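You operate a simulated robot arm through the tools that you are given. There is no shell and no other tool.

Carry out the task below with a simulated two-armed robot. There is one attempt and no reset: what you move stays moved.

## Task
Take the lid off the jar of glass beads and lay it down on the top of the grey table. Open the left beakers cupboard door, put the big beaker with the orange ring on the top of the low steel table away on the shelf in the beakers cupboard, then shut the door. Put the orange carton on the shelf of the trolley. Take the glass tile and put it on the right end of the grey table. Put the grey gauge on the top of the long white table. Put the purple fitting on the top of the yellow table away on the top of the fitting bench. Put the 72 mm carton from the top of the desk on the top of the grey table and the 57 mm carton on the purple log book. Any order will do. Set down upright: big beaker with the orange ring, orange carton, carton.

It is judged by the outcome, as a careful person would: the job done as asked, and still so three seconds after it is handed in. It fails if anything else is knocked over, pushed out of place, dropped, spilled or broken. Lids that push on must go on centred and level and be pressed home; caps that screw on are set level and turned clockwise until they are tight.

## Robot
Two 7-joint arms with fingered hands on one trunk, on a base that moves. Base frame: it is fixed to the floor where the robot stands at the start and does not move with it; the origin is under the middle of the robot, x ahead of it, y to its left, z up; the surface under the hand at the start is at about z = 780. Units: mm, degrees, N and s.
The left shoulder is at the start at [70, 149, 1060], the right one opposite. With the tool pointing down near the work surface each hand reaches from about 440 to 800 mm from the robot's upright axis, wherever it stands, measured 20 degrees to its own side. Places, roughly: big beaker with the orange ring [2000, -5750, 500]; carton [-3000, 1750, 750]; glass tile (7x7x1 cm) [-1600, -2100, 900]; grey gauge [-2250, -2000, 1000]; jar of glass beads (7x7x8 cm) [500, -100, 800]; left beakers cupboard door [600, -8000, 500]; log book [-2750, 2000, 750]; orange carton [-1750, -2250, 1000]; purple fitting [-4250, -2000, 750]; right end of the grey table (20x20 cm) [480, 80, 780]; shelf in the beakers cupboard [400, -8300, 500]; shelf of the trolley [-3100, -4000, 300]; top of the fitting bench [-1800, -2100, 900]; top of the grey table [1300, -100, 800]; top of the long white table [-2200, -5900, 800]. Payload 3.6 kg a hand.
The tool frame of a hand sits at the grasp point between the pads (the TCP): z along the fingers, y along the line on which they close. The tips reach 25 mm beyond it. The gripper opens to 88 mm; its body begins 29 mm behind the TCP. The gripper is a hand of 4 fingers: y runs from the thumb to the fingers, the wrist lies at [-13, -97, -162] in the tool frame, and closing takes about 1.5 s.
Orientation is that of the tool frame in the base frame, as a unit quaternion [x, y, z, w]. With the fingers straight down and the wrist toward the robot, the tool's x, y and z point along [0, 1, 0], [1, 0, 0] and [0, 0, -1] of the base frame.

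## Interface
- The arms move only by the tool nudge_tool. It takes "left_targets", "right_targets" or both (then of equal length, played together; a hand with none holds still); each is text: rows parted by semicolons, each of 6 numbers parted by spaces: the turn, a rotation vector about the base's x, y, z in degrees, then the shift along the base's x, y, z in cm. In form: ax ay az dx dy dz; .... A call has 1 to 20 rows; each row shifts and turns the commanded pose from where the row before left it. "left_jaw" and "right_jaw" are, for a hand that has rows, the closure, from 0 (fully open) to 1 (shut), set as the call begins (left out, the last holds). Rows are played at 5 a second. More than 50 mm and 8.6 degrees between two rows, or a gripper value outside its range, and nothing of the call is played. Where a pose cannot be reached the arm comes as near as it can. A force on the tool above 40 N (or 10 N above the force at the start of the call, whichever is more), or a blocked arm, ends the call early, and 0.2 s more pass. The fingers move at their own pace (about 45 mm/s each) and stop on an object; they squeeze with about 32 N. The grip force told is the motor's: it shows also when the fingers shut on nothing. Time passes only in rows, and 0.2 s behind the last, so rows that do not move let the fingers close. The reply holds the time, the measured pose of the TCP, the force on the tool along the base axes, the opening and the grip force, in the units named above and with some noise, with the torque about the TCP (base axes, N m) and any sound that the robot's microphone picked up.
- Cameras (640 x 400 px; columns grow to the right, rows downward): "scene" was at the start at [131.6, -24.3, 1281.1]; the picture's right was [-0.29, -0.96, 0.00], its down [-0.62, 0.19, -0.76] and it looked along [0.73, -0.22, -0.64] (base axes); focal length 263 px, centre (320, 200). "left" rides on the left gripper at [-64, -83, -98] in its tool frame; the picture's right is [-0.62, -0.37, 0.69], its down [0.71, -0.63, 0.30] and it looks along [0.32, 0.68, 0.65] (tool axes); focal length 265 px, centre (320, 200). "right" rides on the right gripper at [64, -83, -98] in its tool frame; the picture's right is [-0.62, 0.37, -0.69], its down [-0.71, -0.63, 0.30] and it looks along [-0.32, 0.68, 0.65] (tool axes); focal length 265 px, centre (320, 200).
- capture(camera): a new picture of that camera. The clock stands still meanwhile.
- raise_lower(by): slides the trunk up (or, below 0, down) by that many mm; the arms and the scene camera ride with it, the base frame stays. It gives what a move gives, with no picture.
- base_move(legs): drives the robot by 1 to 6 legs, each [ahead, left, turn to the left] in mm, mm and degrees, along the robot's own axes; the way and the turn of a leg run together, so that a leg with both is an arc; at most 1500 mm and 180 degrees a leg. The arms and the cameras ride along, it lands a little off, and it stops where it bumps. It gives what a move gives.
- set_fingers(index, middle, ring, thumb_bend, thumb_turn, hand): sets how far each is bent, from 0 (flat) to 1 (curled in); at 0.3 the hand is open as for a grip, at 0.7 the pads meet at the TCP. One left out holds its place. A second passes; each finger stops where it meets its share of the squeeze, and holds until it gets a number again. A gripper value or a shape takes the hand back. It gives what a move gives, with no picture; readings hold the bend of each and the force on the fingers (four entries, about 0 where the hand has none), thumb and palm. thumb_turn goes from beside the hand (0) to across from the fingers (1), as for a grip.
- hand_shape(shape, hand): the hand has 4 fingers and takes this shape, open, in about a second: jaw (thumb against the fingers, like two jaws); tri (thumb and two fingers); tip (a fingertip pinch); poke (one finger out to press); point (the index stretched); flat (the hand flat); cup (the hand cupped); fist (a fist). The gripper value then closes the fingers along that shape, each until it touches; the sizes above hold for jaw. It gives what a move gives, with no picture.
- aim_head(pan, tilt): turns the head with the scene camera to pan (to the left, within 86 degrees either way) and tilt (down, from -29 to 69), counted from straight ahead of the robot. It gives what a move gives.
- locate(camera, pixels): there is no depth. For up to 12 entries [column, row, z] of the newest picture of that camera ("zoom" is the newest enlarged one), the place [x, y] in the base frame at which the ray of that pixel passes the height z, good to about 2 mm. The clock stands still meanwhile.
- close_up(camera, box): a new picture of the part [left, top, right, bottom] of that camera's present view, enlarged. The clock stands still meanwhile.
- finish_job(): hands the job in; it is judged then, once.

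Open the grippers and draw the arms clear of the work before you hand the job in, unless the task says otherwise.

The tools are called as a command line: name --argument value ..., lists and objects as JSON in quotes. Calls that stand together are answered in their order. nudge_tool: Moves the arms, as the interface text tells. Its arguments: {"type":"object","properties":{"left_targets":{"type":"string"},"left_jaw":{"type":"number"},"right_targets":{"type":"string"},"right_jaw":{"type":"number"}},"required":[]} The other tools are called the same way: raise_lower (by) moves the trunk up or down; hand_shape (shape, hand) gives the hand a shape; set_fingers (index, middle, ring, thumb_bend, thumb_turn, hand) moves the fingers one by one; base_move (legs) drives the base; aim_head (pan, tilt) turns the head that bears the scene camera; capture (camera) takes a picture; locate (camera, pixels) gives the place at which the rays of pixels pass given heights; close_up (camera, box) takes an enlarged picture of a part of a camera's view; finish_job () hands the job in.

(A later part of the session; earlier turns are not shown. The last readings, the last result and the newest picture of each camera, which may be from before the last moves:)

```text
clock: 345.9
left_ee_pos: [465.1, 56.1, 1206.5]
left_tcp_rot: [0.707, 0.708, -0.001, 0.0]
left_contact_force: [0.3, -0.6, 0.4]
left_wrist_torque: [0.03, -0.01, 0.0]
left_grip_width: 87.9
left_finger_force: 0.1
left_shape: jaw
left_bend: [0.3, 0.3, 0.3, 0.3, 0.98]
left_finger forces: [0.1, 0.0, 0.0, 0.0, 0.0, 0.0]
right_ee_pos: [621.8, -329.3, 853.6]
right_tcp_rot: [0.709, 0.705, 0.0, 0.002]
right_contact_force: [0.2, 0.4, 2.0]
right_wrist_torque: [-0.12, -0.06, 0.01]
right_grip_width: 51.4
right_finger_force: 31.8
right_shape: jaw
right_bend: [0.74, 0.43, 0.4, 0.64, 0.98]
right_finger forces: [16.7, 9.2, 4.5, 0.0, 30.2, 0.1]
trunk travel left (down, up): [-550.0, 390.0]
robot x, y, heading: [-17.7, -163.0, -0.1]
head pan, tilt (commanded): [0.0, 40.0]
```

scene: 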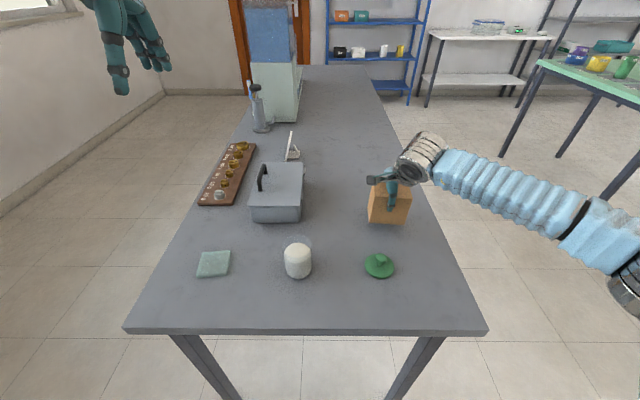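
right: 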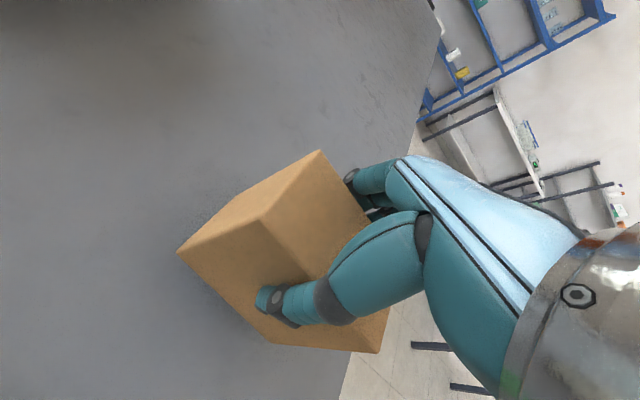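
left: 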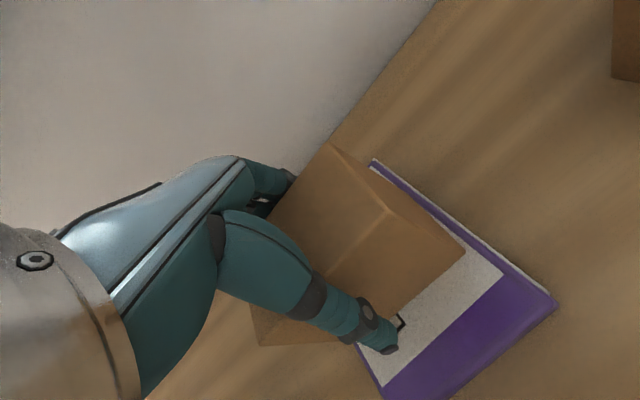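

Contact is made (force changed by ≈4 N). I press 1 mm more to seat it flat, then open and rise.

nudge_tool --right_targets "0 0 0 0 0 -0.1; 0 0 0 0 0 0" --right_jaw 1

nudge_tool --right_targets "0 0 0 0 0 0; 0 0 0 0 0 0; 0 0 0 0 0 0; 0 0 0 0 0 0; 0 0 0 0 0 0; 0 0 0 0 0 0; 0 0 0 0 0 0; 0 0 0 0 0 0; 0 0 0 0 0 1; 0 0 0 0 0 2; 0 0 0 0 0 3; 0 0 0 0 0 4; 0 0 0 0 0 4; 0 0 0 0 0 4; 0 0 0 -2 0 4; 0 0 0 -3 0 3; 0 0 0 -4 0 3; 0 0 0 -4 0 2" --right_jaw 0

capture --camera "scene"

```text
clock: 346.5
left_ee_pos: [464.5, 56.7, 1205.9]
left_tcp_rot: [0.707, 0.708, 0.0, 0.0]
left_contact_force: [0.4, -0.3, -0.1]
left_wrist_torque: [0.0, -0.03, 0.0]
left_grip_width: 88.0
left_finger_force: 0.0
left_shape: jaw
left_bend: [0.3, 0.3, 0.3, 0.3, 0.98]
left_finger forces: [0.0, 0.1, 0.0, 0.1, 0.0, 0.1]
right_ee_pos: [620.8, -328.0, 851.4]
right_tcp_rot: [0.71, 0.705, 0.001, 0.003]
right_contact_force: [2.1, -0.1, 7.5]
right_wrist_torque: [-0.05, -0.03, 0.04]
right_grip_width: 51.1
right_finger_force: 31.4
right_shape: jaw
right_bend: [0.74, 0.43, 0.4, 0.64, 0.98]
right_finger forces: [17.2, 9.6, 4.9, 0.0, 30.0, 0.0]
trunk travel left (down, up): [-550.0, 390.0]
robot x, y, heading: [-16.5, -159.4, 0.0]
head pan, tilt (commanded): [0.0, 40.0]
```

```text
clock: 350.3
left_ee_pos: [463.7, 55.4, 1207.6]
left_tcp_rot: [0.706, 0.708, 0.0, -0.001]
left_contact_force: [-0.3, -0.1, -1.1]
left_wrist_torque: [0.01, 0.01, 0.0]
left_grip_width: 87.9
left_finger_force: 0.0
left_shape: jaw
left_bend: [0.3, 0.3, 0.3, 0.3, 0.98]
left_finger forces: [0.1, 0.1, 0.0, 0.0, 0.0, 0.0]
right_ee_pos: [487.6, -328.6, 1152.3]
right_tcp_rot: [0.709, 0.705, 0.001, 0.002]
right_contact_force: [-0.7, -0.3, -0.2]
right_wrist_torque: [0.0, -0.02, 0.01]
right_grip_width: 87.9
right_finger_force: 0.1
right_shape: jaw
right_bend: [0.3, 0.3, 0.3, 0.3, 0.98]
right_finger forces: [0.0, 0.1, 0.1, 0.0, 0.0, 0.0]
trunk travel left (down, up): [-550.0, 390.0]
robot x, y, heading: [-15.5, -156.1, 0.0]
head pan, tilt (commanded): [0.0, 40.0]
```

```text
taken
```

scene: 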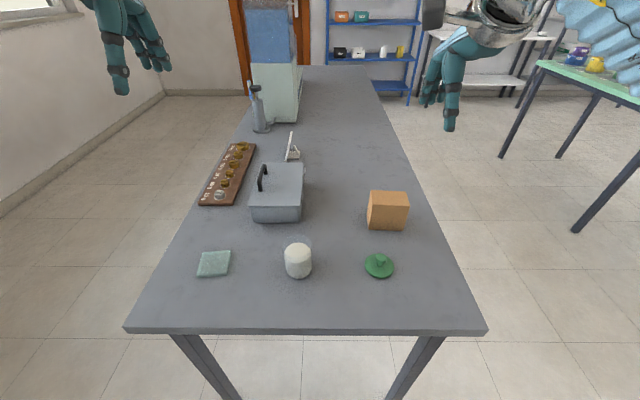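

The 72 mm carton stands upright on the grey table. Next the purple fitting on the yellow table: I back off, go round south of the white table, turn to face −y, and look.

base_move --legs '[[-600, 0, 0], [0, -940, 0], [0, 0, -90], [0, -1500, 0]]'

aim_head --pan -65 --tilt 15

capture --camera "scene"

```text
clock: 398.9
left_ee_pos: [-1902.7, -1608.9, 1206.7]
left_tcp_rot: [1.0, 0.001, 0.001, 0.0]
left_contact_force: [0.5, 0.2, 0.2]
left_wrist_torque: [0.02, 0.03, -0.02]
left_grip_width: 87.9
left_finger_force: 0.1
left_shape: jaw
left_bend: [0.3, 0.3, 0.3, 0.3, 0.98]
left_finger forces: [0.0, 0.0, 0.0, 0.1, 0.0, 0.0]
right_ee_pos: [-2287.0, -1633.0, 1152.2]
right_tcp_rot: [1.0, -0.002, -0.001, 0.001]
right_contact_force: [0.0, -0.3, -0.2]
right_wrist_torque: [0.02, 0.03, -0.01]
right_grip_width: 87.8
right_finger_force: 0.0
right_shape: jaw
right_bend: [0.3, 0.3, 0.3, 0.3, 0.98]
right_finger forces: [0.0, 0.0, 0.0, 0.0, 0.0, 0.0]
trunk travel left (down, up): [-550.0, 390.0]
robot x, y, heading: [-2116.5, -1126.4, -89.9]
head pan, tilt (commanded): [0.0, 40.0]
```

```text
clock: 400.2
left_ee_pos: [-1902.9, -1609.8, 1205.9]
left_tcp_rot: [1.0, 0.001, 0.0, -0.001]
left_contact_force: [0.1, 0.5, -0.4]
left_wrist_torque: [0.0, -0.01, 0.02]
left_grip_width: 87.9
left_finger_force: 0.0
left_shape: jaw
left_bend: [0.3, 0.3, 0.3, 0.3, 0.98]
left_finger forces: [0.1, 0.0, 0.0, 0.0, 0.0, 0.0]
right_ee_pos: [-2286.7, -1633.7, 1150.3]
right_tcp_rot: [1.0, -0.003, -0.001, 0.001]
right_contact_force: [0.0, 0.0, -1.0]
right_wrist_torque: [-0.01, 0.05, -0.03]
right_grip_width: 87.6
right_finger_force: 0.0
right_shape: jaw
right_bend: [0.3, 0.3, 0.3, 0.3, 0.98]
right_finger forces: [0.1, 0.1, 0.1, 0.0, 0.0, 0.0]
trunk travel left (down, up): [-550.0, 390.0]
robot x, y, heading: [-2118.5, -1127.1, -89.8]
head pan, tilt (commanded): [-65.0, 15.0]
```

```text
taken
```

scene: 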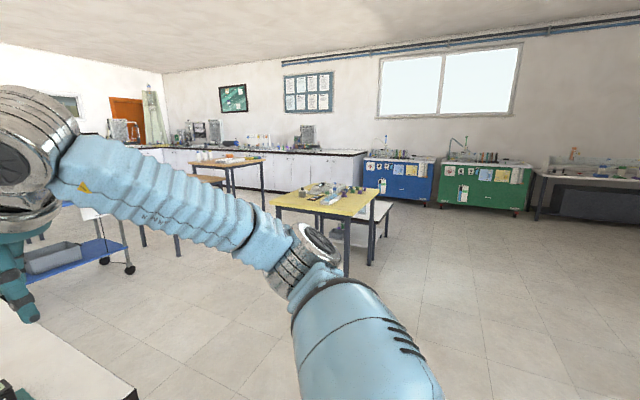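

I locate the yellow table's corners, its feet, and the blue trolley's wheels.

locate --camera "scene" --pixels '[[272, 205, 750], [325, 183, 750], [390, 190, 750], [350, 218, 750], [347, 277, 0], [370, 264, 0], [130, 271, 0], [105, 260, 0]]'

close_up --camera "scene" --box '[240, 150, 420, 285]'

```text
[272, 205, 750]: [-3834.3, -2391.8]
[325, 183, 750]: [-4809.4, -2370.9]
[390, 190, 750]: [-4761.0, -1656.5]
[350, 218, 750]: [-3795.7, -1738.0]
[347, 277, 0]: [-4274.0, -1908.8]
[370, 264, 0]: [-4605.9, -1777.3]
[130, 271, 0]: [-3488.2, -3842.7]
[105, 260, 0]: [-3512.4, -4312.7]
```

```text
2.96 times, centred on (330, 218) of scene
```

zoom: 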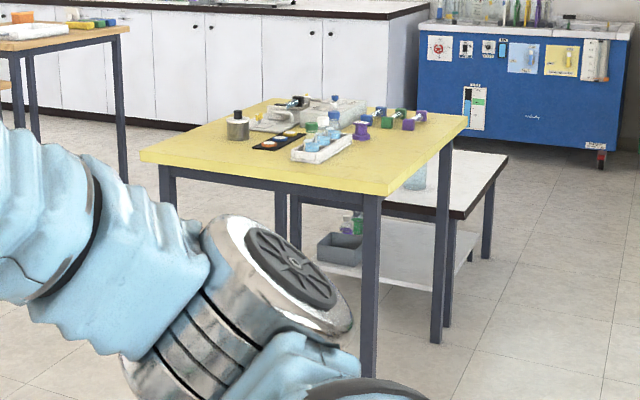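

The path along y≈−1130 is free. I sidestep west to stand in front of the yellow table.

base_move --legs '[[0, -1500, 0], [0, -550, 0]]'

aim_head --pan 0 --tilt 35

capture --camera "scene"

```text
clock: 426.7
left_ee_pos: [-3970.9, -1626.9, 1205.9]
left_tcp_rot: [1.0, 0.004, -0.001, -0.001]
left_contact_force: [-0.2, -0.3, 0.3]
left_wrist_torque: [0.01, 0.0, 0.03]
left_grip_width: 87.8
left_finger_force: 0.0
left_shape: jaw
left_bend: [0.3, 0.3, 0.3, 0.3, 0.98]
left_finger forces: [0.0, 0.0, 0.0, 0.2, 0.1, 0.0]
right_ee_pos: [-4353.5, -1654.2, 1152.3]
right_tcp_rot: [1.0, 0.0, -0.001, 0.0]
right_contact_force: [-0.1, 0.0, 0.1]
right_wrist_torque: [-0.02, 0.0, -0.01]
right_grip_width: 87.8
right_finger_force: 0.1
right_shape: jaw
right_bend: [0.3, 0.3, 0.3, 0.3, 0.98]
right_finger forces: [0.0, 0.1, 0.0, 0.1, 0.1, 0.1]
trunk travel left (down, up): [-550.0, 390.0]
robot x, y, heading: [-4189.8, -1146.1, -89.9]
head pan, tilt (commanded): [-65.0, 15.0]
```

```text
clock: 428.1
left_ee_pos: [-3970.8, -1627.9, 1206.1]
left_tcp_rot: [1.0, 0.003, 0.0, -0.001]
left_contact_force: [-0.2, -1.1, 0.7]
left_wrist_torque: [0.04, 0.0, -0.01]
left_grip_width: 88.0
left_finger_force: 0.1
left_shape: jaw
left_bend: [0.3, 0.3, 0.3, 0.3, 0.98]
left_finger forces: [0.0, 0.1, 0.0, 0.0, 0.1, 0.1]
right_ee_pos: [-4354.2, -1654.3, 1151.1]
right_tcp_rot: [1.0, 0.0, -0.001, 0.001]
right_contact_force: [-0.5, -0.2, -0.1]
right_wrist_torque: [-0.01, -0.01, -0.01]
right_grip_width: 88.1
right_finger_force: 0.0
right_shape: jaw
right_bend: [0.3, 0.3, 0.3, 0.3, 0.98]
right_finger forces: [0.0, 0.0, 0.0, 0.0, 0.1, 0.0]
trunk travel left (down, up): [-550.0, 390.0]
robot x, y, heading: [-4188.7, -1145.0, -89.9]
head pan, tilt (commanded): [0.0, 35.0]
```

```text
taken
```

scene: 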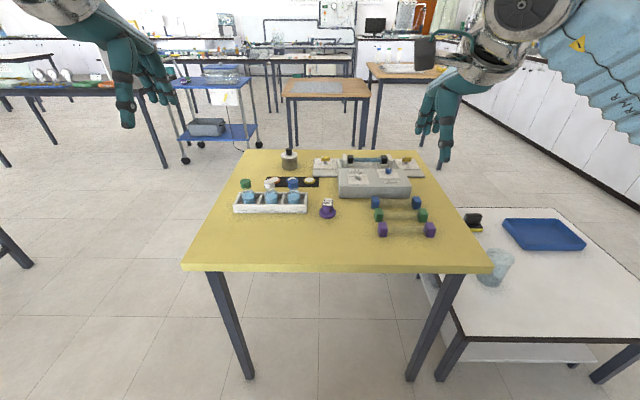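

The purple fitting appears at (327,208). I zoom in and locate it and the table's edges.

close_up --camera "scene" --box '[270, 160, 430, 260]'

locate --camera "scene" --pixels '[[183, 268, 770], [493, 268, 770], [445, 155, 770], [240, 150, 770], [327, 216, 770], [248, 378, 0], [411, 380, 0]]'

```text
4.00 times, centred on (350, 210) of scene
```

zoom: 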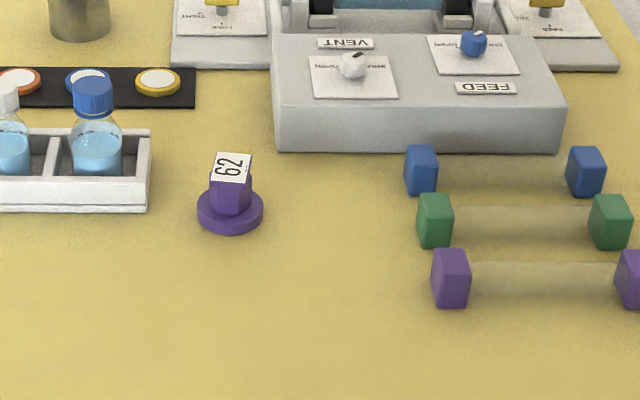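

```text
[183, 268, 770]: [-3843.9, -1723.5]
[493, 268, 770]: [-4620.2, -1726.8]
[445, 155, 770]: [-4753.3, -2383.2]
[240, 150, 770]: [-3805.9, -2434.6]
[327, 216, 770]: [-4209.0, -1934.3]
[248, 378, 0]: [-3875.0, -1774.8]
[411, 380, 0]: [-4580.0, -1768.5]
```

The fitting (flange disc with hex stem and a "62" label) is near (−4209, −1934). I drive 245 mm ahead and 170 mm left to bring it within the right hand's reach.

base_move --legs '[[245, 170, 0]]'

aim_head --pan -15 --tilt 45

capture --camera "scene"

capture --camera "right"

```text
clock: 431.8
left_ee_pos: [-3804.7, -1870.9, 1206.8]
left_tcp_rot: [1.0, 0.0, 0.0, 0.0]
left_contact_force: [-1.0, 0.0, -0.9]
left_wrist_torque: [-0.03, -0.01, 0.01]
left_grip_width: 87.9
left_finger_force: 0.1
left_shape: jaw
left_bend: [0.3, 0.3, 0.3, 0.3, 0.98]
left_finger forces: [0.1, 0.1, 0.0, 0.1, 0.1, 0.1]
right_ee_pos: [-4187.4, -1894.5, 1151.1]
right_tcp_rot: [1.0, -0.003, -0.001, 0.001]
right_contact_force: [-0.7, 0.6, -0.2]
right_wrist_torque: [0.0, 0.05, 0.01]
right_grip_width: 87.6
right_finger_force: 0.1
right_shape: jaw
right_bend: [0.3, 0.3, 0.3, 0.3, 0.98]
right_finger forces: [0.0, 0.1, 0.0, 0.1, 0.0, 0.1]
trunk travel left (down, up): [-550.0, 390.0]
robot x, y, heading: [-4020.4, -1388.8, -90.0]
head pan, tilt (commanded): [0.0, 35.0]
```

```text
clock: 432.6
left_ee_pos: [-3804.4, -1870.6, 1207.2]
left_tcp_rot: [1.0, 0.0, 0.0, 0.0]
left_contact_force: [0.1, 0.2, -0.8]
left_wrist_torque: [0.02, 0.0, 0.01]
left_grip_width: 88.0
left_finger_force: 0.1
left_shape: jaw
left_bend: [0.3, 0.3, 0.3, 0.3, 0.98]
left_finger forces: [0.1, 0.0, 0.0, 0.0, 0.0, 0.1]
right_ee_pos: [-4188.6, -1895.3, 1152.9]
right_tcp_rot: [1.0, -0.004, -0.001, 0.001]
right_contact_force: [-0.4, 0.7, 1.1]
right_wrist_torque: [0.01, 0.0, -0.03]
right_grip_width: 87.7
right_finger_force: 0.1
right_shape: jaw
right_bend: [0.3, 0.3, 0.3, 0.3, 0.98]
right_finger forces: [0.0, 0.1, 0.0, 0.0, 0.0, 0.1]
trunk travel left (down, up): [-550.0, 390.0]
robot x, y, heading: [-4019.6, -1389.8, -90.3]
head pan, tilt (commanded): [-15.0, 45.0]
```

```text
taken
```

scene: 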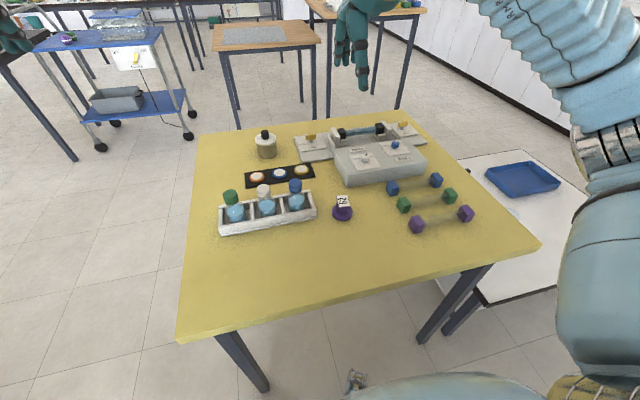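

```text
taken
```

right: 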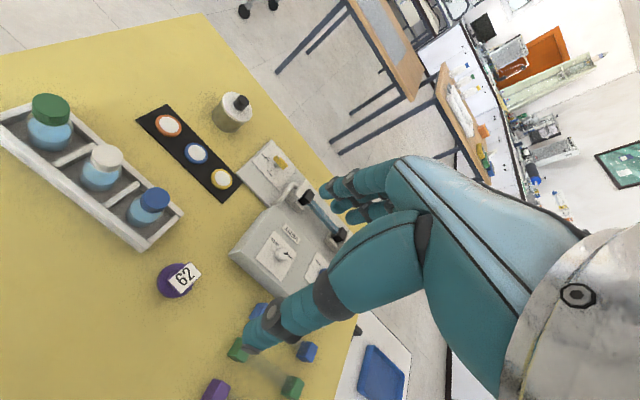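

I zoom on the fitting in both views to triangulate it.

close_up --camera "right" --box '[120, 230, 240, 320]'

locate --camera "right" --pixels '[[175, 282, 750], [175, 282, 770], [175, 282, 790], [185, 276, 810], [185, 276, 830]]'

close_up --camera "scene" --box '[300, 170, 400, 240]'

locate --camera "scene" --pixels '[[342, 214, 750], [342, 214, 770], [342, 214, 790], [343, 201, 810], [343, 201, 830]]'

```text
4.44 times, centred on (180, 275) of right
```

zoom: 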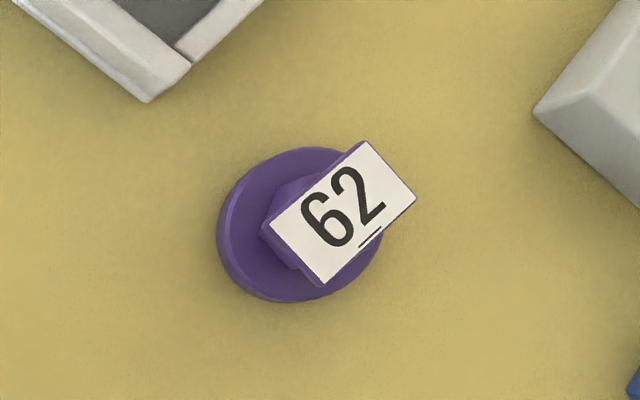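

```text
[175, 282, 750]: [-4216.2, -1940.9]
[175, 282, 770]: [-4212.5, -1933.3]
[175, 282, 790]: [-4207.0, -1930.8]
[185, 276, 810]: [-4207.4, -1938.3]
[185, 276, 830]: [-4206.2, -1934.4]
```

```text
5.71 times, centred on (350, 205) of scene
```

zoom: 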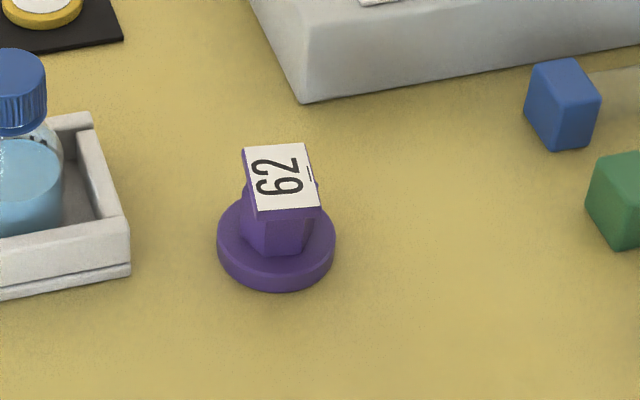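

```text
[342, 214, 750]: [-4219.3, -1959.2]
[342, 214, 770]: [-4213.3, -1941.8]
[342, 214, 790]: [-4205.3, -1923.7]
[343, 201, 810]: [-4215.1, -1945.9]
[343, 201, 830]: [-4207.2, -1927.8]
```

I refine with the disc centre — right (175.5,280.6), scene (342.3,212) — and the label centre.

locate --camera "right" --pixels '[[175.5, 280.6, 760], [175.5, 280.6, 775], [175.5, 280.6, 790], [185, 278, 810], [185, 278, 825], [185, 278, 840]]'

locate --camera "scene" --pixels '[[342.3, 212, 760], [342.3, 212, 775], [342.3, 212, 790], [343, 201.5, 810], [343, 201.5, 825], [343, 201.5, 840], [332, 212, 775], [352.5, 212, 775]]'

```text
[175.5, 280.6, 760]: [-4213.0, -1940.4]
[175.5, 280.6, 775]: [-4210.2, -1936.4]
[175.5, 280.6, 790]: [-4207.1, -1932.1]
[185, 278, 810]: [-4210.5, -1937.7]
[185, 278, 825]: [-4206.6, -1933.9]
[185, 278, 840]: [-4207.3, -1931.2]
```

```text
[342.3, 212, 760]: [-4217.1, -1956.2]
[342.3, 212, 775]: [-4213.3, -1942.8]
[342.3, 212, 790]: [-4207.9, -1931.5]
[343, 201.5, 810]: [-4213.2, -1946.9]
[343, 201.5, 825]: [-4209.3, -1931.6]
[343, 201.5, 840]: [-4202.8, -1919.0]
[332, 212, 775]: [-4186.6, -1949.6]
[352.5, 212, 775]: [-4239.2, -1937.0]
```

Disc centre (−4208, −1932) with top at z≈788; label plate at z≈823. I locate the label plate's corners for its orientation.

locate --camera "scene" --pixels '[[336.5, 196.3, 823], [347.9, 195.0, 823], [350, 206.4, 823], [338.3, 208.2, 823]]'

locate --camera "right" --pixels '[[168.3, 280, 823], [190.1, 261.7, 823], [201.6, 274.6, 823], [180.7, 294, 823]]'

```text
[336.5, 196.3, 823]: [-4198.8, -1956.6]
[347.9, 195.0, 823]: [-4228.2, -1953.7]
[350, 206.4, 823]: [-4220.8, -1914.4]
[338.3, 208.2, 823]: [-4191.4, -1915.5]
```

```text
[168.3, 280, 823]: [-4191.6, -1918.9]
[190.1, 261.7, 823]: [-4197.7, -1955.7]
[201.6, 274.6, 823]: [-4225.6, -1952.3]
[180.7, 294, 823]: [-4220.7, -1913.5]
```

Gripping along y (plate is ~38 mm that way, turned 9.5° clockwise) looks good. I check clearance to the box and bottle rack near the fingers.

locate --camera "scene" --pixels '[[346.9, 188, 776], [316.8, 218, 776], [366, 185, 776], [318, 201, 790]]'

nudge_tool --right_targets "0 0 -4.75 -0.97 -1.9 0; 0 0 -4.75 -0.97 -1.9 0; 0 0 0 0 0 -4; 0 0 0 0 0 -4; 0 0 0 0 0 -4; 0 0 0 0 0 -4; 0 0 0 0 0 -4; 0 0 0 0 0 -4; 0 0 0 0 0 0" --right_jaw 0.25

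capture --camera "right"

close_up --camera "scene" --box '[260, 120, 420, 240]'

```text
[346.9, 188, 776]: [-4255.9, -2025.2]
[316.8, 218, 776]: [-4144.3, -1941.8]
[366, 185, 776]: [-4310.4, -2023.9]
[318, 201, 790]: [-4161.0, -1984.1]
```

```text
clock: 434.6
left_ee_pos: [-3803.4, -1871.4, 1206.8]
left_tcp_rot: [1.0, 0.0, 0.0, 0.0]
left_contact_force: [-0.9, 0.5, -0.4]
left_wrist_torque: [-0.01, -0.02, 0.04]
left_grip_width: 87.8
left_finger_force: 0.1
left_shape: jaw
left_bend: [0.3, 0.3, 0.3, 0.3, 0.98]
left_finger forces: [0.1, 0.1, 0.0, 0.0, 0.1, 0.1]
right_ee_pos: [-4206.7, -1934.3, 911.5]
right_tcp_rot: [0.996, -0.087, -0.001, 0.001]
right_contact_force: [1.1, -0.3, 0.5]
right_wrist_torque: [0.02, -0.01, -0.02]
right_grip_width: 66.6
right_finger_force: 0.1
right_shape: jaw
right_bend: [0.27, 0.35, 0.32, 0.54, 0.99]
right_finger forces: [0.0, 0.0, 0.0, 0.1, 0.0, 0.0]
trunk travel left (down, up): [-550.0, 390.0]
robot x, y, heading: [-4019.4, -1388.7, -90.0]
head pan, tilt (commanded): [-15.0, 45.0]
```

```text
taken
```

right: 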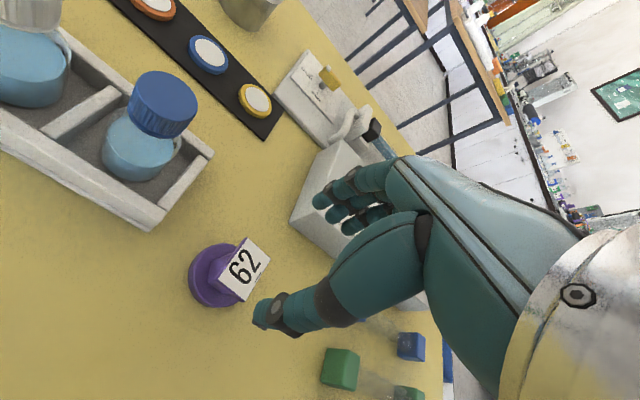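

```text
3.33 times, centred on (340, 180) of scene
```

zoom: 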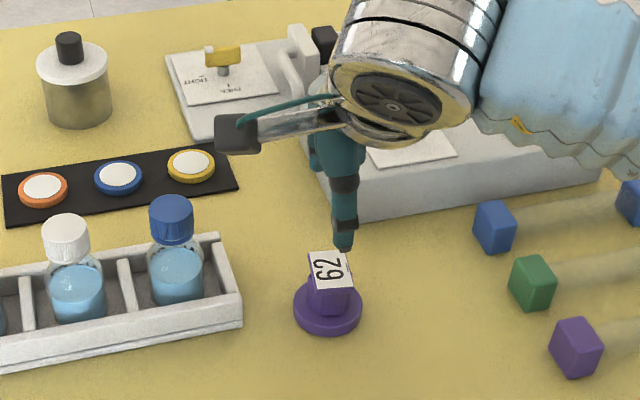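

Clearances are good (box face at y −2024, rack corner at (−4144,−1942)). I descend to z≈831 first and look.

nudge_tool --right_targets "0 0 0 0 0 -3; 0 0 0 0 0 -3; 0 0 0 0 0 -2; 0 0 0 0 0 0" --right_jaw 0.25

capture --camera "right"

close_up --camera "scene" --box '[290, 150, 410, 240]'

```text
clock: 435.6
left_ee_pos: [-3803.8, -1870.4, 1205.2]
left_tcp_rot: [1.0, 0.0, 0.0, 0.0]
left_contact_force: [0.0, 0.3, -0.2]
left_wrist_torque: [0.0, -0.02, 0.02]
left_grip_width: 88.0
left_finger_force: 0.0
left_shape: jaw
left_bend: [0.3, 0.3, 0.3, 0.3, 0.98]
left_finger forces: [0.0, 0.0, 0.1, 0.0, 0.0, 0.1]
right_ee_pos: [-4206.7, -1933.4, 831.3]
right_tcp_rot: [0.996, -0.087, -0.001, 0.001]
right_contact_force: [-0.7, -0.7, -0.2]
right_wrist_torque: [-0.02, 0.01, 0.04]
right_grip_width: 66.1
right_finger_force: 0.0
right_shape: jaw
right_bend: [0.27, 0.35, 0.32, 0.54, 0.99]
right_finger forces: [0.1, 0.0, 0.0, 0.0, 0.0, 0.0]
trunk travel left (down, up): [-550.0, 390.0]
robot x, y, heading: [-4017.8, -1388.7, -90.1]
head pan, tilt (commanded): [-15.0, 45.0]
```

```text
taken
```

right: 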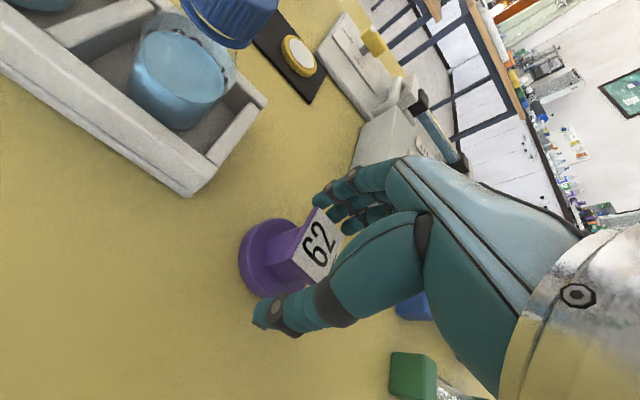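

```text
4.44 times, centred on (350, 195) of scene
```

zoom: 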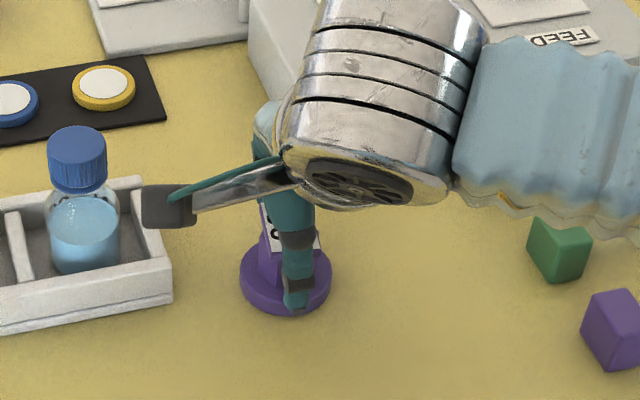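

The label plate lies between thumb and fingers. I lower 12 mm and close.

nudge_tool --right_targets "0 0 0 0 0 -0.6; 0 0 0 0 0 -0.5; 0 0 0 0 0 0" --right_jaw 0.25

nudge_tool --right_targets "0 0 0 0 0 0; 0 0 0 0 0 0; 0 0 0 0 0 0; 0 0 0 0 0 0; 0 0 0 0 0 0; 0 0 0 0 0 0; 0 0 0 0 0 0; 0 0 0 0 0 0" --right_jaw 1

capture --camera "right"

close_up --camera "scene" --box '[290, 150, 410, 240]'

```text
clock: 436.4
left_ee_pos: [-3803.7, -1871.9, 1206.7]
left_tcp_rot: [1.0, -0.001, 0.0, 0.0]
left_contact_force: [-0.9, -0.6, -0.1]
left_wrist_torque: [0.01, -0.02, -0.02]
left_grip_width: 87.6
left_finger_force: 0.0
left_shape: jaw
left_bend: [0.3, 0.3, 0.3, 0.3, 0.98]
left_finger forces: [0.0, 0.0, 0.0, 0.1, 0.1, 0.0]
right_ee_pos: [-4208.7, -1932.1, 821.0]
right_tcp_rot: [0.996, -0.086, -0.001, 0.001]
right_contact_force: [-0.3, 0.4, -0.7]
right_wrist_torque: [0.02, 0.01, 0.0]
right_grip_width: 66.3
right_finger_force: 0.0
right_shape: jaw
right_bend: [0.27, 0.35, 0.32, 0.54, 0.99]
right_finger forces: [0.1, 0.0, 0.1, 0.0, 0.0, 0.0]
trunk travel left (down, up): [-550.0, 390.0]
robot x, y, heading: [-4016.2, -1390.0, -90.2]
head pan, tilt (commanded): [-15.0, 45.0]
```

```text
clock: 438.2
left_ee_pos: [-3803.2, -1871.5, 1206.5]
left_tcp_rot: [1.0, 0.0, 0.0, 0.001]
left_contact_force: [-0.4, 0.1, -0.4]
left_wrist_torque: [-0.01, 0.0, 0.0]
left_grip_width: 87.9
left_finger_force: 0.1
left_shape: jaw
left_bend: [0.3, 0.3, 0.3, 0.3, 0.98]
left_finger forces: [0.1, 0.1, 0.0, 0.0, 0.0, 0.1]
right_ee_pos: [-4207.2, -1933.7, 822.0]
right_tcp_rot: [0.996, -0.086, -0.001, 0.0]
right_contact_force: [0.7, -0.3, -0.3]
right_wrist_torque: [-0.04, -0.01, 0.03]
right_grip_width: 23.4
right_finger_force: 31.7
right_shape: jaw
right_bend: [0.74, 0.55, 0.62, 0.75, 1.0]
right_finger forces: [16.7, 10.3, 0.0, 0.0, 25.2, 0.0]
trunk travel left (down, up): [-550.0, 390.0]
robot x, y, heading: [-4019.4, -1388.0, -89.7]
head pan, tilt (commanded): [-15.0, 45.0]
```

```text
taken
```

right: 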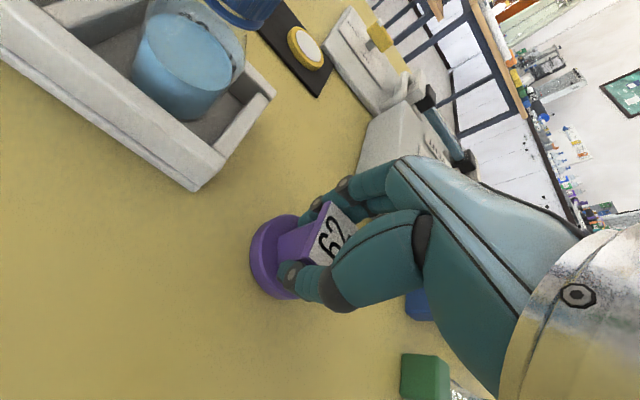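

```text
4.44 times, centred on (350, 195) of scene
```

zoom: 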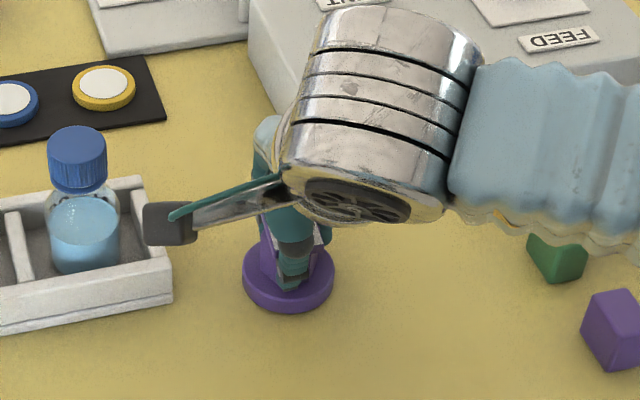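

Gripped at 31.7 N. I lift slowly 5 cm and check.

nudge_tool --right_targets "0 0 0 0 0 0.5; 0 0 0 0 0 1; 0 0 0 0 0 1.5; 0 0 0 0 0 2; 0 0 0 0 0 0" --right_jaw 1

capture --camera "right"

close_up --camera "scene" --box '[290, 130, 410, 220]'

```text
clock: 439.4
left_ee_pos: [-3803.6, -1871.8, 1207.2]
left_tcp_rot: [1.0, 0.0, -0.001, 0.0]
left_contact_force: [0.7, 0.1, -0.6]
left_wrist_torque: [0.01, -0.01, -0.04]
left_grip_width: 87.4
left_finger_force: 0.1
left_shape: jaw
left_bend: [0.3, 0.3, 0.3, 0.3, 0.98]
left_finger forces: [0.0, 0.1, 0.0, 0.0, 0.1, 0.1]
right_ee_pos: [-4207.3, -1934.0, 871.6]
right_tcp_rot: [0.996, -0.087, -0.001, 0.001]
right_contact_force: [-0.5, -0.3, -0.7]
right_wrist_torque: [0.01, 0.01, 0.0]
right_grip_width: 23.5
right_finger_force: 31.7
right_shape: jaw
right_bend: [0.74, 0.55, 0.62, 0.75, 1.0]
right_finger forces: [16.7, 10.5, 0.0, 0.0, 25.2, 0.0]
trunk travel left (down, up): [-550.0, 390.0]
robot x, y, heading: [-4017.6, -1391.4, -90.0]
head pan, tilt (commanded): [-15.0, 45.0]
```

```text
taken
```

right: 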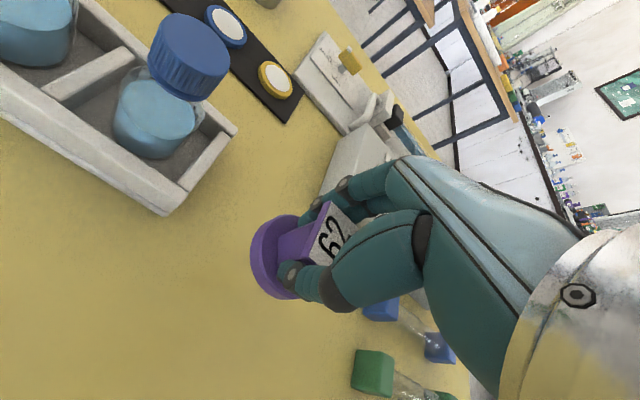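

```text
4.44 times, centred on (350, 175) of scene
```

zoom: 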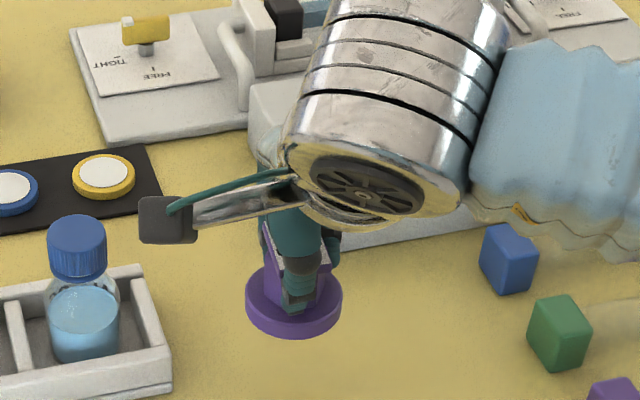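

The fitting is up and upright. I raise it to z≈1130 and draw it back for carrying.

nudge_tool --right_targets "0 0 0 0 0 4; 0 0 0 0 0 4; 0 0 0 0 0 4; 0 0 0 0 1 4; 0 0 0 0 2 4; 0 0 0 0 3 4; 0 0 0 0 0 2; 0 0 0 0 0 0" --right_jaw 1

base_move --legs '[[-250, 0, 0], [0, 0, 90], [1000, 0, 0]]'

aim_head --pan -35 --tilt 25

capture --camera "scene"

```text
clock: 441.2
left_ee_pos: [-3803.7, -1871.4, 1205.8]
left_tcp_rot: [1.0, 0.001, 0.0, -0.001]
left_contact_force: [0.9, 0.2, -0.1]
left_wrist_torque: [0.0, -0.01, 0.01]
left_grip_width: 87.8
left_finger_force: 0.0
left_shape: jaw
left_bend: [0.3, 0.3, 0.3, 0.3, 0.98]
left_finger forces: [0.0, 0.1, 0.0, 0.0, 0.0, 0.0]
right_ee_pos: [-4208.0, -1872.3, 1132.8]
right_tcp_rot: [0.996, -0.086, -0.001, 0.001]
right_contact_force: [-0.7, -1.2, 0.3]
right_wrist_torque: [0.03, -0.01, 0.01]
right_grip_width: 23.8
right_finger_force: 32.3
right_shape: jaw
right_bend: [0.74, 0.55, 0.62, 0.76, 1.0]
right_finger forces: [17.1, 10.8, 0.1, 0.0, 25.3, 0.1]
trunk travel left (down, up): [-550.0, 390.0]
robot x, y, heading: [-4017.7, -1387.6, -89.9]
head pan, tilt (commanded): [-15.0, 45.0]
```

```text
clock: 467.2
left_ee_pos: [-2546.9, -961.2, 1206.4]
left_tcp_rot: [0.716, 0.698, 0.0, 0.001]
left_contact_force: [0.2, -0.5, 0.5]
left_wrist_torque: [0.01, 0.0, -0.02]
left_grip_width: 87.9
left_finger_force: 0.0
left_shape: jaw
left_bend: [0.3, 0.3, 0.3, 0.3, 0.98]
left_finger forces: [0.1, 0.0, 0.1, 0.1, 0.0, 0.0]
right_ee_pos: [-2557.9, -1364.9, 1132.4]
right_tcp_rot: [0.773, 0.634, -0.001, 0.002]
right_contact_force: [0.3, -0.9, -0.8]
right_wrist_torque: [0.0, 0.0, 0.05]
right_grip_width: 23.2
right_finger_force: 32.1
right_shape: jaw
right_bend: [0.74, 0.55, 0.62, 0.76, 1.0]
right_finger forces: [18.0, 12.2, 0.1, 0.0, 25.5, 0.0]
trunk travel left (down, up): [-550.0, 390.0]
robot x, y, heading: [-3030.7, -1164.1, -1.5]
head pan, tilt (commanded): [-15.0, 45.0]
```

```text
clock: 468.0
left_ee_pos: [-2547.8, -961.6, 1206.6]
left_tcp_rot: [0.716, 0.698, 0.0, 0.001]
left_contact_force: [0.8, 0.1, 0.2]
left_wrist_torque: [0.02, 0.01, -0.01]
left_grip_width: 87.9
left_finger_force: 0.1
left_shape: jaw
left_bend: [0.3, 0.3, 0.3, 0.3, 0.98]
left_finger forces: [0.0, 0.1, 0.1, 0.0, 0.0, 0.1]
right_ee_pos: [-2556.6, -1365.3, 1130.9]
right_tcp_rot: [0.773, 0.634, 0.0, 0.002]
right_contact_force: [0.5, 0.4, -1.6]
right_wrist_torque: [0.04, -0.01, 0.0]
right_grip_width: 23.8
right_finger_force: 32.0
right_shape: jaw
right_bend: [0.74, 0.55, 0.62, 0.76, 1.0]
right_finger forces: [18.0, 12.2, 0.1, 0.1, 25.5, 0.1]
trunk travel left (down, up): [-550.0, 390.0]
robot x, y, heading: [-3033.2, -1165.5, -1.7]
head pan, tilt (commanded): [-35.0, 25.0]
```

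```text
taken
```

scene: 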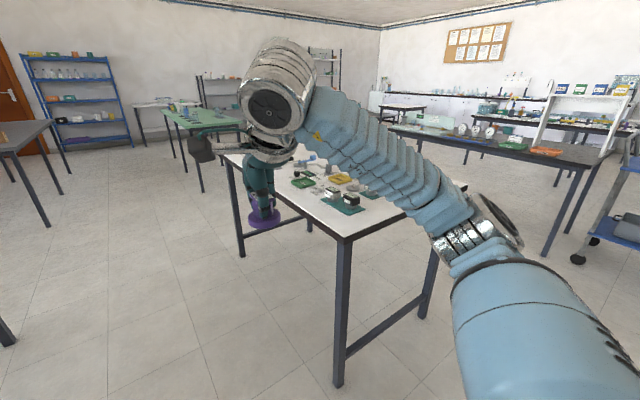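

The bench's right end is to my front right, the way is free. I straighten, sidestep right 950 mm and go forward 215 mm.

base_move --legs '[[0, -950, 1.7], [215, 0, 0]]'

aim_head --pan 0 --tilt 40

capture --camera "scene"

```text
clock: 483.2
left_ee_pos: [-2356.7, -1906.1, 1207.9]
left_tcp_rot: [0.716, 0.698, 0.002, 0.0]
left_contact_force: [-0.2, 0.0, 0.0]
left_wrist_torque: [-0.01, 0.0, 0.0]
left_grip_width: 88.1
left_finger_force: 0.0
left_shape: jaw
left_bend: [0.3, 0.3, 0.3, 0.3, 0.98]
left_finger forces: [0.0, 0.0, 0.1, 0.0, 0.0, 0.0]
right_ee_pos: [-2366.9, -2308.5, 1132.3]
right_tcp_rot: [0.773, 0.634, 0.001, 0.002]
right_contact_force: [0.1, -0.1, -0.5]
right_wrist_torque: [0.03, -0.01, -0.02]
right_grip_width: 23.5
right_finger_force: 31.7
right_shape: jaw
right_bend: [0.74, 0.55, 0.62, 0.76, 1.0]
right_finger forces: [18.1, 12.3, 0.2, 0.0, 25.7, 0.0]
trunk travel left (down, up): [-550.0, 390.0]
robot x, y, heading: [-2839.6, -2107.3, -1.6]
head pan, tilt (commanded): [-35.0, 25.0]
```

```text
clock: 484.2
left_ee_pos: [-2355.7, -1903.2, 1207.6]
left_tcp_rot: [0.716, 0.698, 0.001, 0.0]
left_contact_force: [0.5, -0.1, 0.2]
left_wrist_torque: [0.02, 0.04, 0.01]
left_grip_width: 88.1
left_finger_force: 0.0
left_shape: jaw
left_bend: [0.3, 0.3, 0.3, 0.3, 0.98]
left_finger forces: [0.1, 0.1, 0.0, 0.0, 0.1, 0.1]
right_ee_pos: [-2366.7, -2307.7, 1132.1]
right_tcp_rot: [0.774, 0.634, 0.0, 0.002]
right_contact_force: [-0.1, -0.1, -1.1]
right_wrist_torque: [0.02, 0.04, -0.01]
right_grip_width: 23.3
right_finger_force: 32.5
right_shape: jaw
right_bend: [0.74, 0.55, 0.62, 0.76, 1.0]
right_finger forces: [18.1, 12.3, 0.2, 0.0, 25.8, 0.0]
trunk travel left (down, up): [-550.0, 390.0]
robot x, y, heading: [-2838.7, -2107.8, -1.5]
head pan, tilt (commanded): [0.0, 40.0]
```

```text
taken
```

scene: 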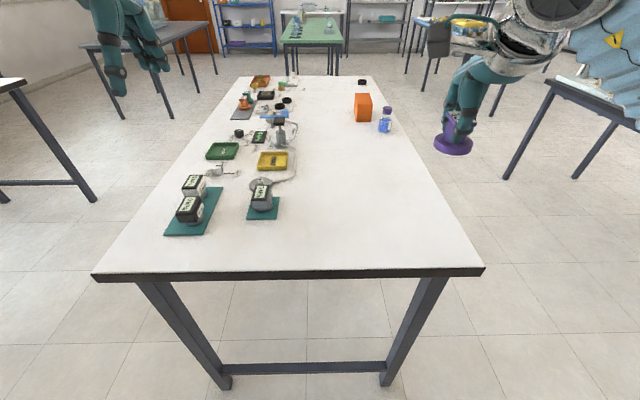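

I locate the bench's near edge corners, the gauge, and a free spot for the fitting.

locate --camera "scene" --pixels '[[95, 274, 857], [483, 268, 857], [263, 212, 857], [365, 215, 857], [380, 230, 857], [250, 219, 857], [277, 219, 857], [280, 197, 857], [362, 120, 857]]'

close_up --camera "scene" --box '[160, 160, 300, 240]'

```text
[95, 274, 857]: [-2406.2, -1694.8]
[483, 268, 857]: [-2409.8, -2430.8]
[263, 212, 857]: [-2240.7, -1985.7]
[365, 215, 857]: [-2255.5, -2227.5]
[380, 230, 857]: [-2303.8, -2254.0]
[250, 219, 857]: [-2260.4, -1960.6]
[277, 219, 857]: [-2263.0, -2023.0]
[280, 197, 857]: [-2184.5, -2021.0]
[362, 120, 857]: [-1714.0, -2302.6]
```

```text
4.57 times, centred on (230, 200) of scene
```

zoom: 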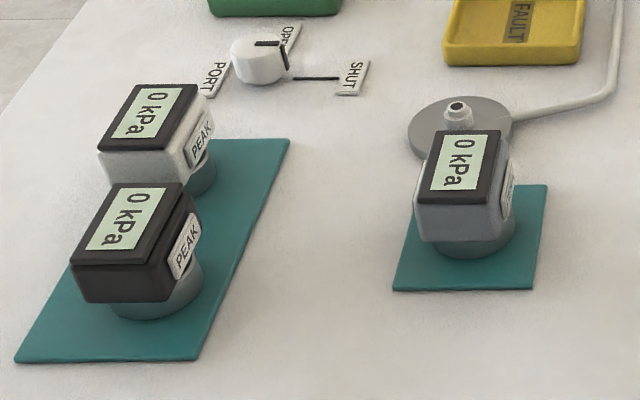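

The bench edge is at x≈−2408. I advance 100 mm to be within reach.

base_move --legs '[[100, 0, 1.5]]'

capture --camera "scene"

capture --camera "right"

```text
clock: 486.2
left_ee_pos: [-2262.0, -1890.3, 1207.9]
left_tcp_rot: [0.706, 0.708, 0.001, 0.001]
left_contact_force: [0.4, 0.9, 0.2]
left_wrist_torque: [-0.02, 0.01, 0.0]
left_grip_width: 88.0
left_finger_force: 0.1
left_shape: jaw
left_bend: [0.3, 0.3, 0.3, 0.3, 0.98]
left_finger forces: [0.0, 0.0, 0.0, 0.0, 0.1, 0.1]
right_ee_pos: [-2260.6, -2294.9, 1133.1]
right_tcp_rot: [0.765, 0.644, 0.0, 0.003]
right_contact_force: [-0.4, -0.5, -0.6]
right_wrist_torque: [-0.01, -0.01, 0.01]
right_grip_width: 23.4
right_finger_force: 32.2
right_shape: jaw
right_bend: [0.74, 0.55, 0.62, 0.76, 1.0]
right_finger forces: [18.1, 12.5, 0.2, 0.0, 25.8, 0.1]
trunk travel left (down, up): [-550.0, 390.0]
robot x, y, heading: [-2733.7, -2106.1, -0.0]
head pan, tilt (commanded): [0.0, 40.0]
```

```text
taken
```

scene: 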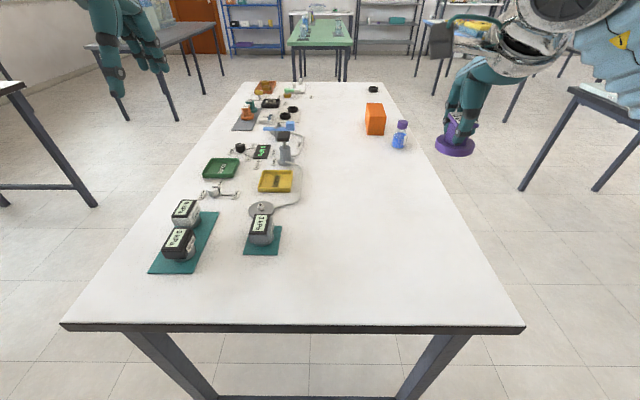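

```text
taken
```

right: 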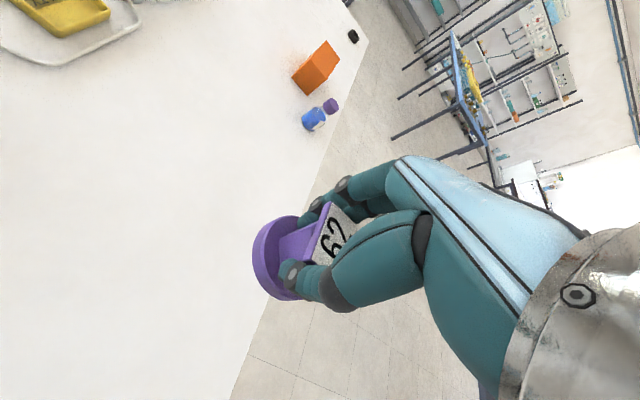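

I shift the fitting to (−2262, −2260), free white surface, and lower to ~20 mm above the bench.

nudge_tool --right_targets "0 0 0 0 3.5 0; 0 0 0 0 0 -4; 0 0 0 0 0 -4; 0 0 0 0 0 -4; 0 0 0 0 0 -4; 0 0 0 0 0 -3; 0 0 0 0 0 -1.5; 0 0 0 0 0 0" --right_jaw 1

capture --camera "right"

close_up --camera "scene" --box '[320, 150, 480, 270]'

```text
clock: 488.0
left_ee_pos: [-2259.4, -1892.7, 1207.0]
left_tcp_rot: [0.707, 0.707, 0.001, 0.0]
left_contact_force: [-0.5, 0.5, -0.7]
left_wrist_torque: [-0.02, 0.02, -0.02]
left_grip_width: 88.1
left_finger_force: 0.2
left_shape: jaw
left_bend: [0.3, 0.3, 0.3, 0.3, 0.98]
left_finger forces: [0.0, 0.0, 0.1, 0.0, 0.0, 0.1]
right_ee_pos: [-2259.4, -2262.9, 927.8]
right_tcp_rot: [0.765, 0.643, 0.0, 0.001]
right_contact_force: [0.5, 0.4, 0.2]
right_wrist_torque: [0.0, 0.02, 0.0]
right_grip_width: 23.6
right_finger_force: 32.0
right_shape: jaw
right_bend: [0.74, 0.55, 0.62, 0.76, 1.0]
right_finger forces: [18.1, 12.4, 0.3, 0.0, 25.8, 0.1]
trunk travel left (down, up): [-550.0, 390.0]
robot x, y, heading: [-2735.2, -2110.6, -0.1]
head pan, tilt (commanded): [0.0, 40.0]
```

```text
taken
```

right: 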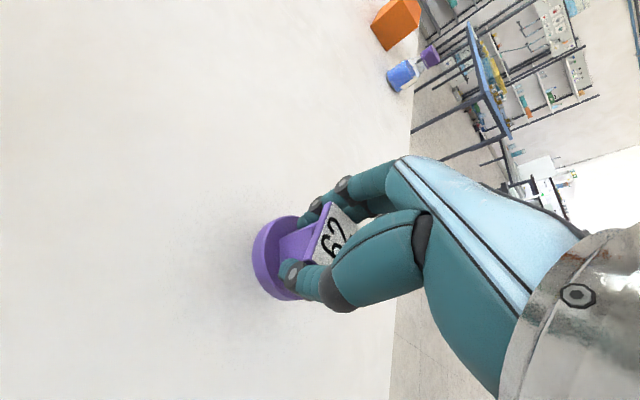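

```text
3.33 times, centred on (400, 210) of scene
```

zoom: 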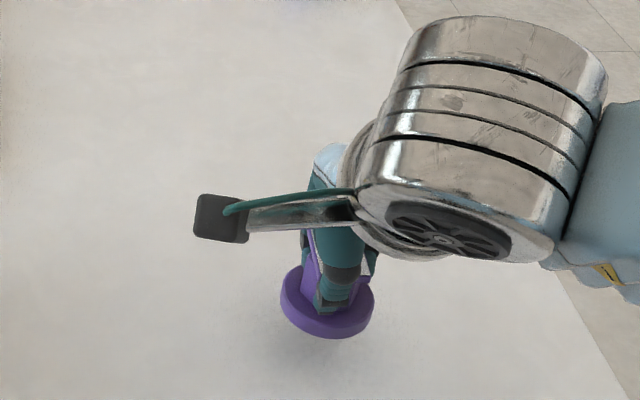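

I creep down until the disc touches the bench.

nudge_tool --right_targets "0 0 0 0 0 -0.6; 0 0 0 0 0 -0.5; 0 0 0 0 0 -0.4; 0 0 0 0 0 -0.3; 0 0 0 0 0 -0.2; 0 0 0 0 0 -0.2; 0 0 0 0 0 -0.15" --right_jaw 1

close_up --camera "scene" --box '[320, 150, 480, 270]'

```text
clock: 489.6
left_ee_pos: [-2259.2, -1891.6, 1206.3]
left_tcp_rot: [0.706, 0.708, 0.001, -0.001]
left_contact_force: [-0.3, 0.0, -0.2]
left_wrist_torque: [-0.02, -0.04, 0.03]
left_grip_width: 88.0
left_finger_force: 0.0
left_shape: jaw
left_bend: [0.3, 0.3, 0.3, 0.3, 0.98]
left_finger forces: [0.0, 0.0, 0.1, 0.0, 0.0, 0.0]
right_ee_pos: [-2258.6, -2262.6, 903.6]
right_tcp_rot: [0.766, 0.643, 0.0, 0.002]
right_contact_force: [0.8, 0.0, 0.3]
right_wrist_torque: [0.03, 0.0, 0.01]
right_grip_width: 23.7
right_finger_force: 32.1
right_shape: jaw
right_bend: [0.74, 0.55, 0.62, 0.76, 1.0]
right_finger forces: [18.0, 12.4, 0.3, 0.0, 25.8, 0.0]
trunk travel left (down, up): [-550.0, 390.0]
robot x, y, heading: [-2737.2, -2112.4, 0.2]
head pan, tilt (commanded): [0.0, 40.0]
```

```text
3.33 times, centred on (400, 210) of scene
```

zoom: 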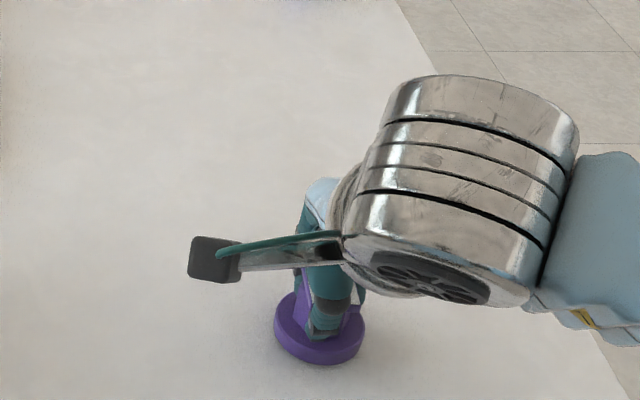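

Not yet in contact at 903.6. I go on in 1.5 mm steps.

nudge_tool --right_targets "0 0 0 0 0 -0.15; 0 0 0 0 0 -0.15; 0 0 0 0 0 -0.15; 0 0 0 0 0 -0.1; 0 0 0 0 0 0" --right_jaw 1

```text
clock: 490.8
left_ee_pos: [-2260.6, -1893.0, 1207.7]
left_tcp_rot: [0.706, 0.708, 0.001, 0.0]
left_contact_force: [0.7, 0.0, -0.5]
left_wrist_torque: [-0.01, -0.03, 0.01]
left_grip_width: 88.1
left_finger_force: 0.1
left_shape: jaw
left_bend: [0.3, 0.3, 0.3, 0.3, 0.98]
left_finger forces: [0.0, 0.0, 0.0, 0.0, 0.0, 0.1]
right_ee_pos: [-2259.2, -2261.3, 899.6]
right_tcp_rot: [0.766, 0.643, 0.001, 0.002]
right_contact_force: [0.0, -1.5, 8.8]
right_wrist_torque: [0.02, -0.09, -0.01]
right_grip_width: 23.6
right_finger_force: 32.5
right_shape: jaw
right_bend: [0.74, 0.55, 0.62, 0.76, 1.0]
right_finger forces: [18.1, 13.0, 0.6, 0.0, 26.6, 0.0]
trunk travel left (down, up): [-550.0, 390.0]
robot x, y, heading: [-2735.4, -2108.5, 0.4]
head pan, tilt (commanded): [0.0, 40.0]
```

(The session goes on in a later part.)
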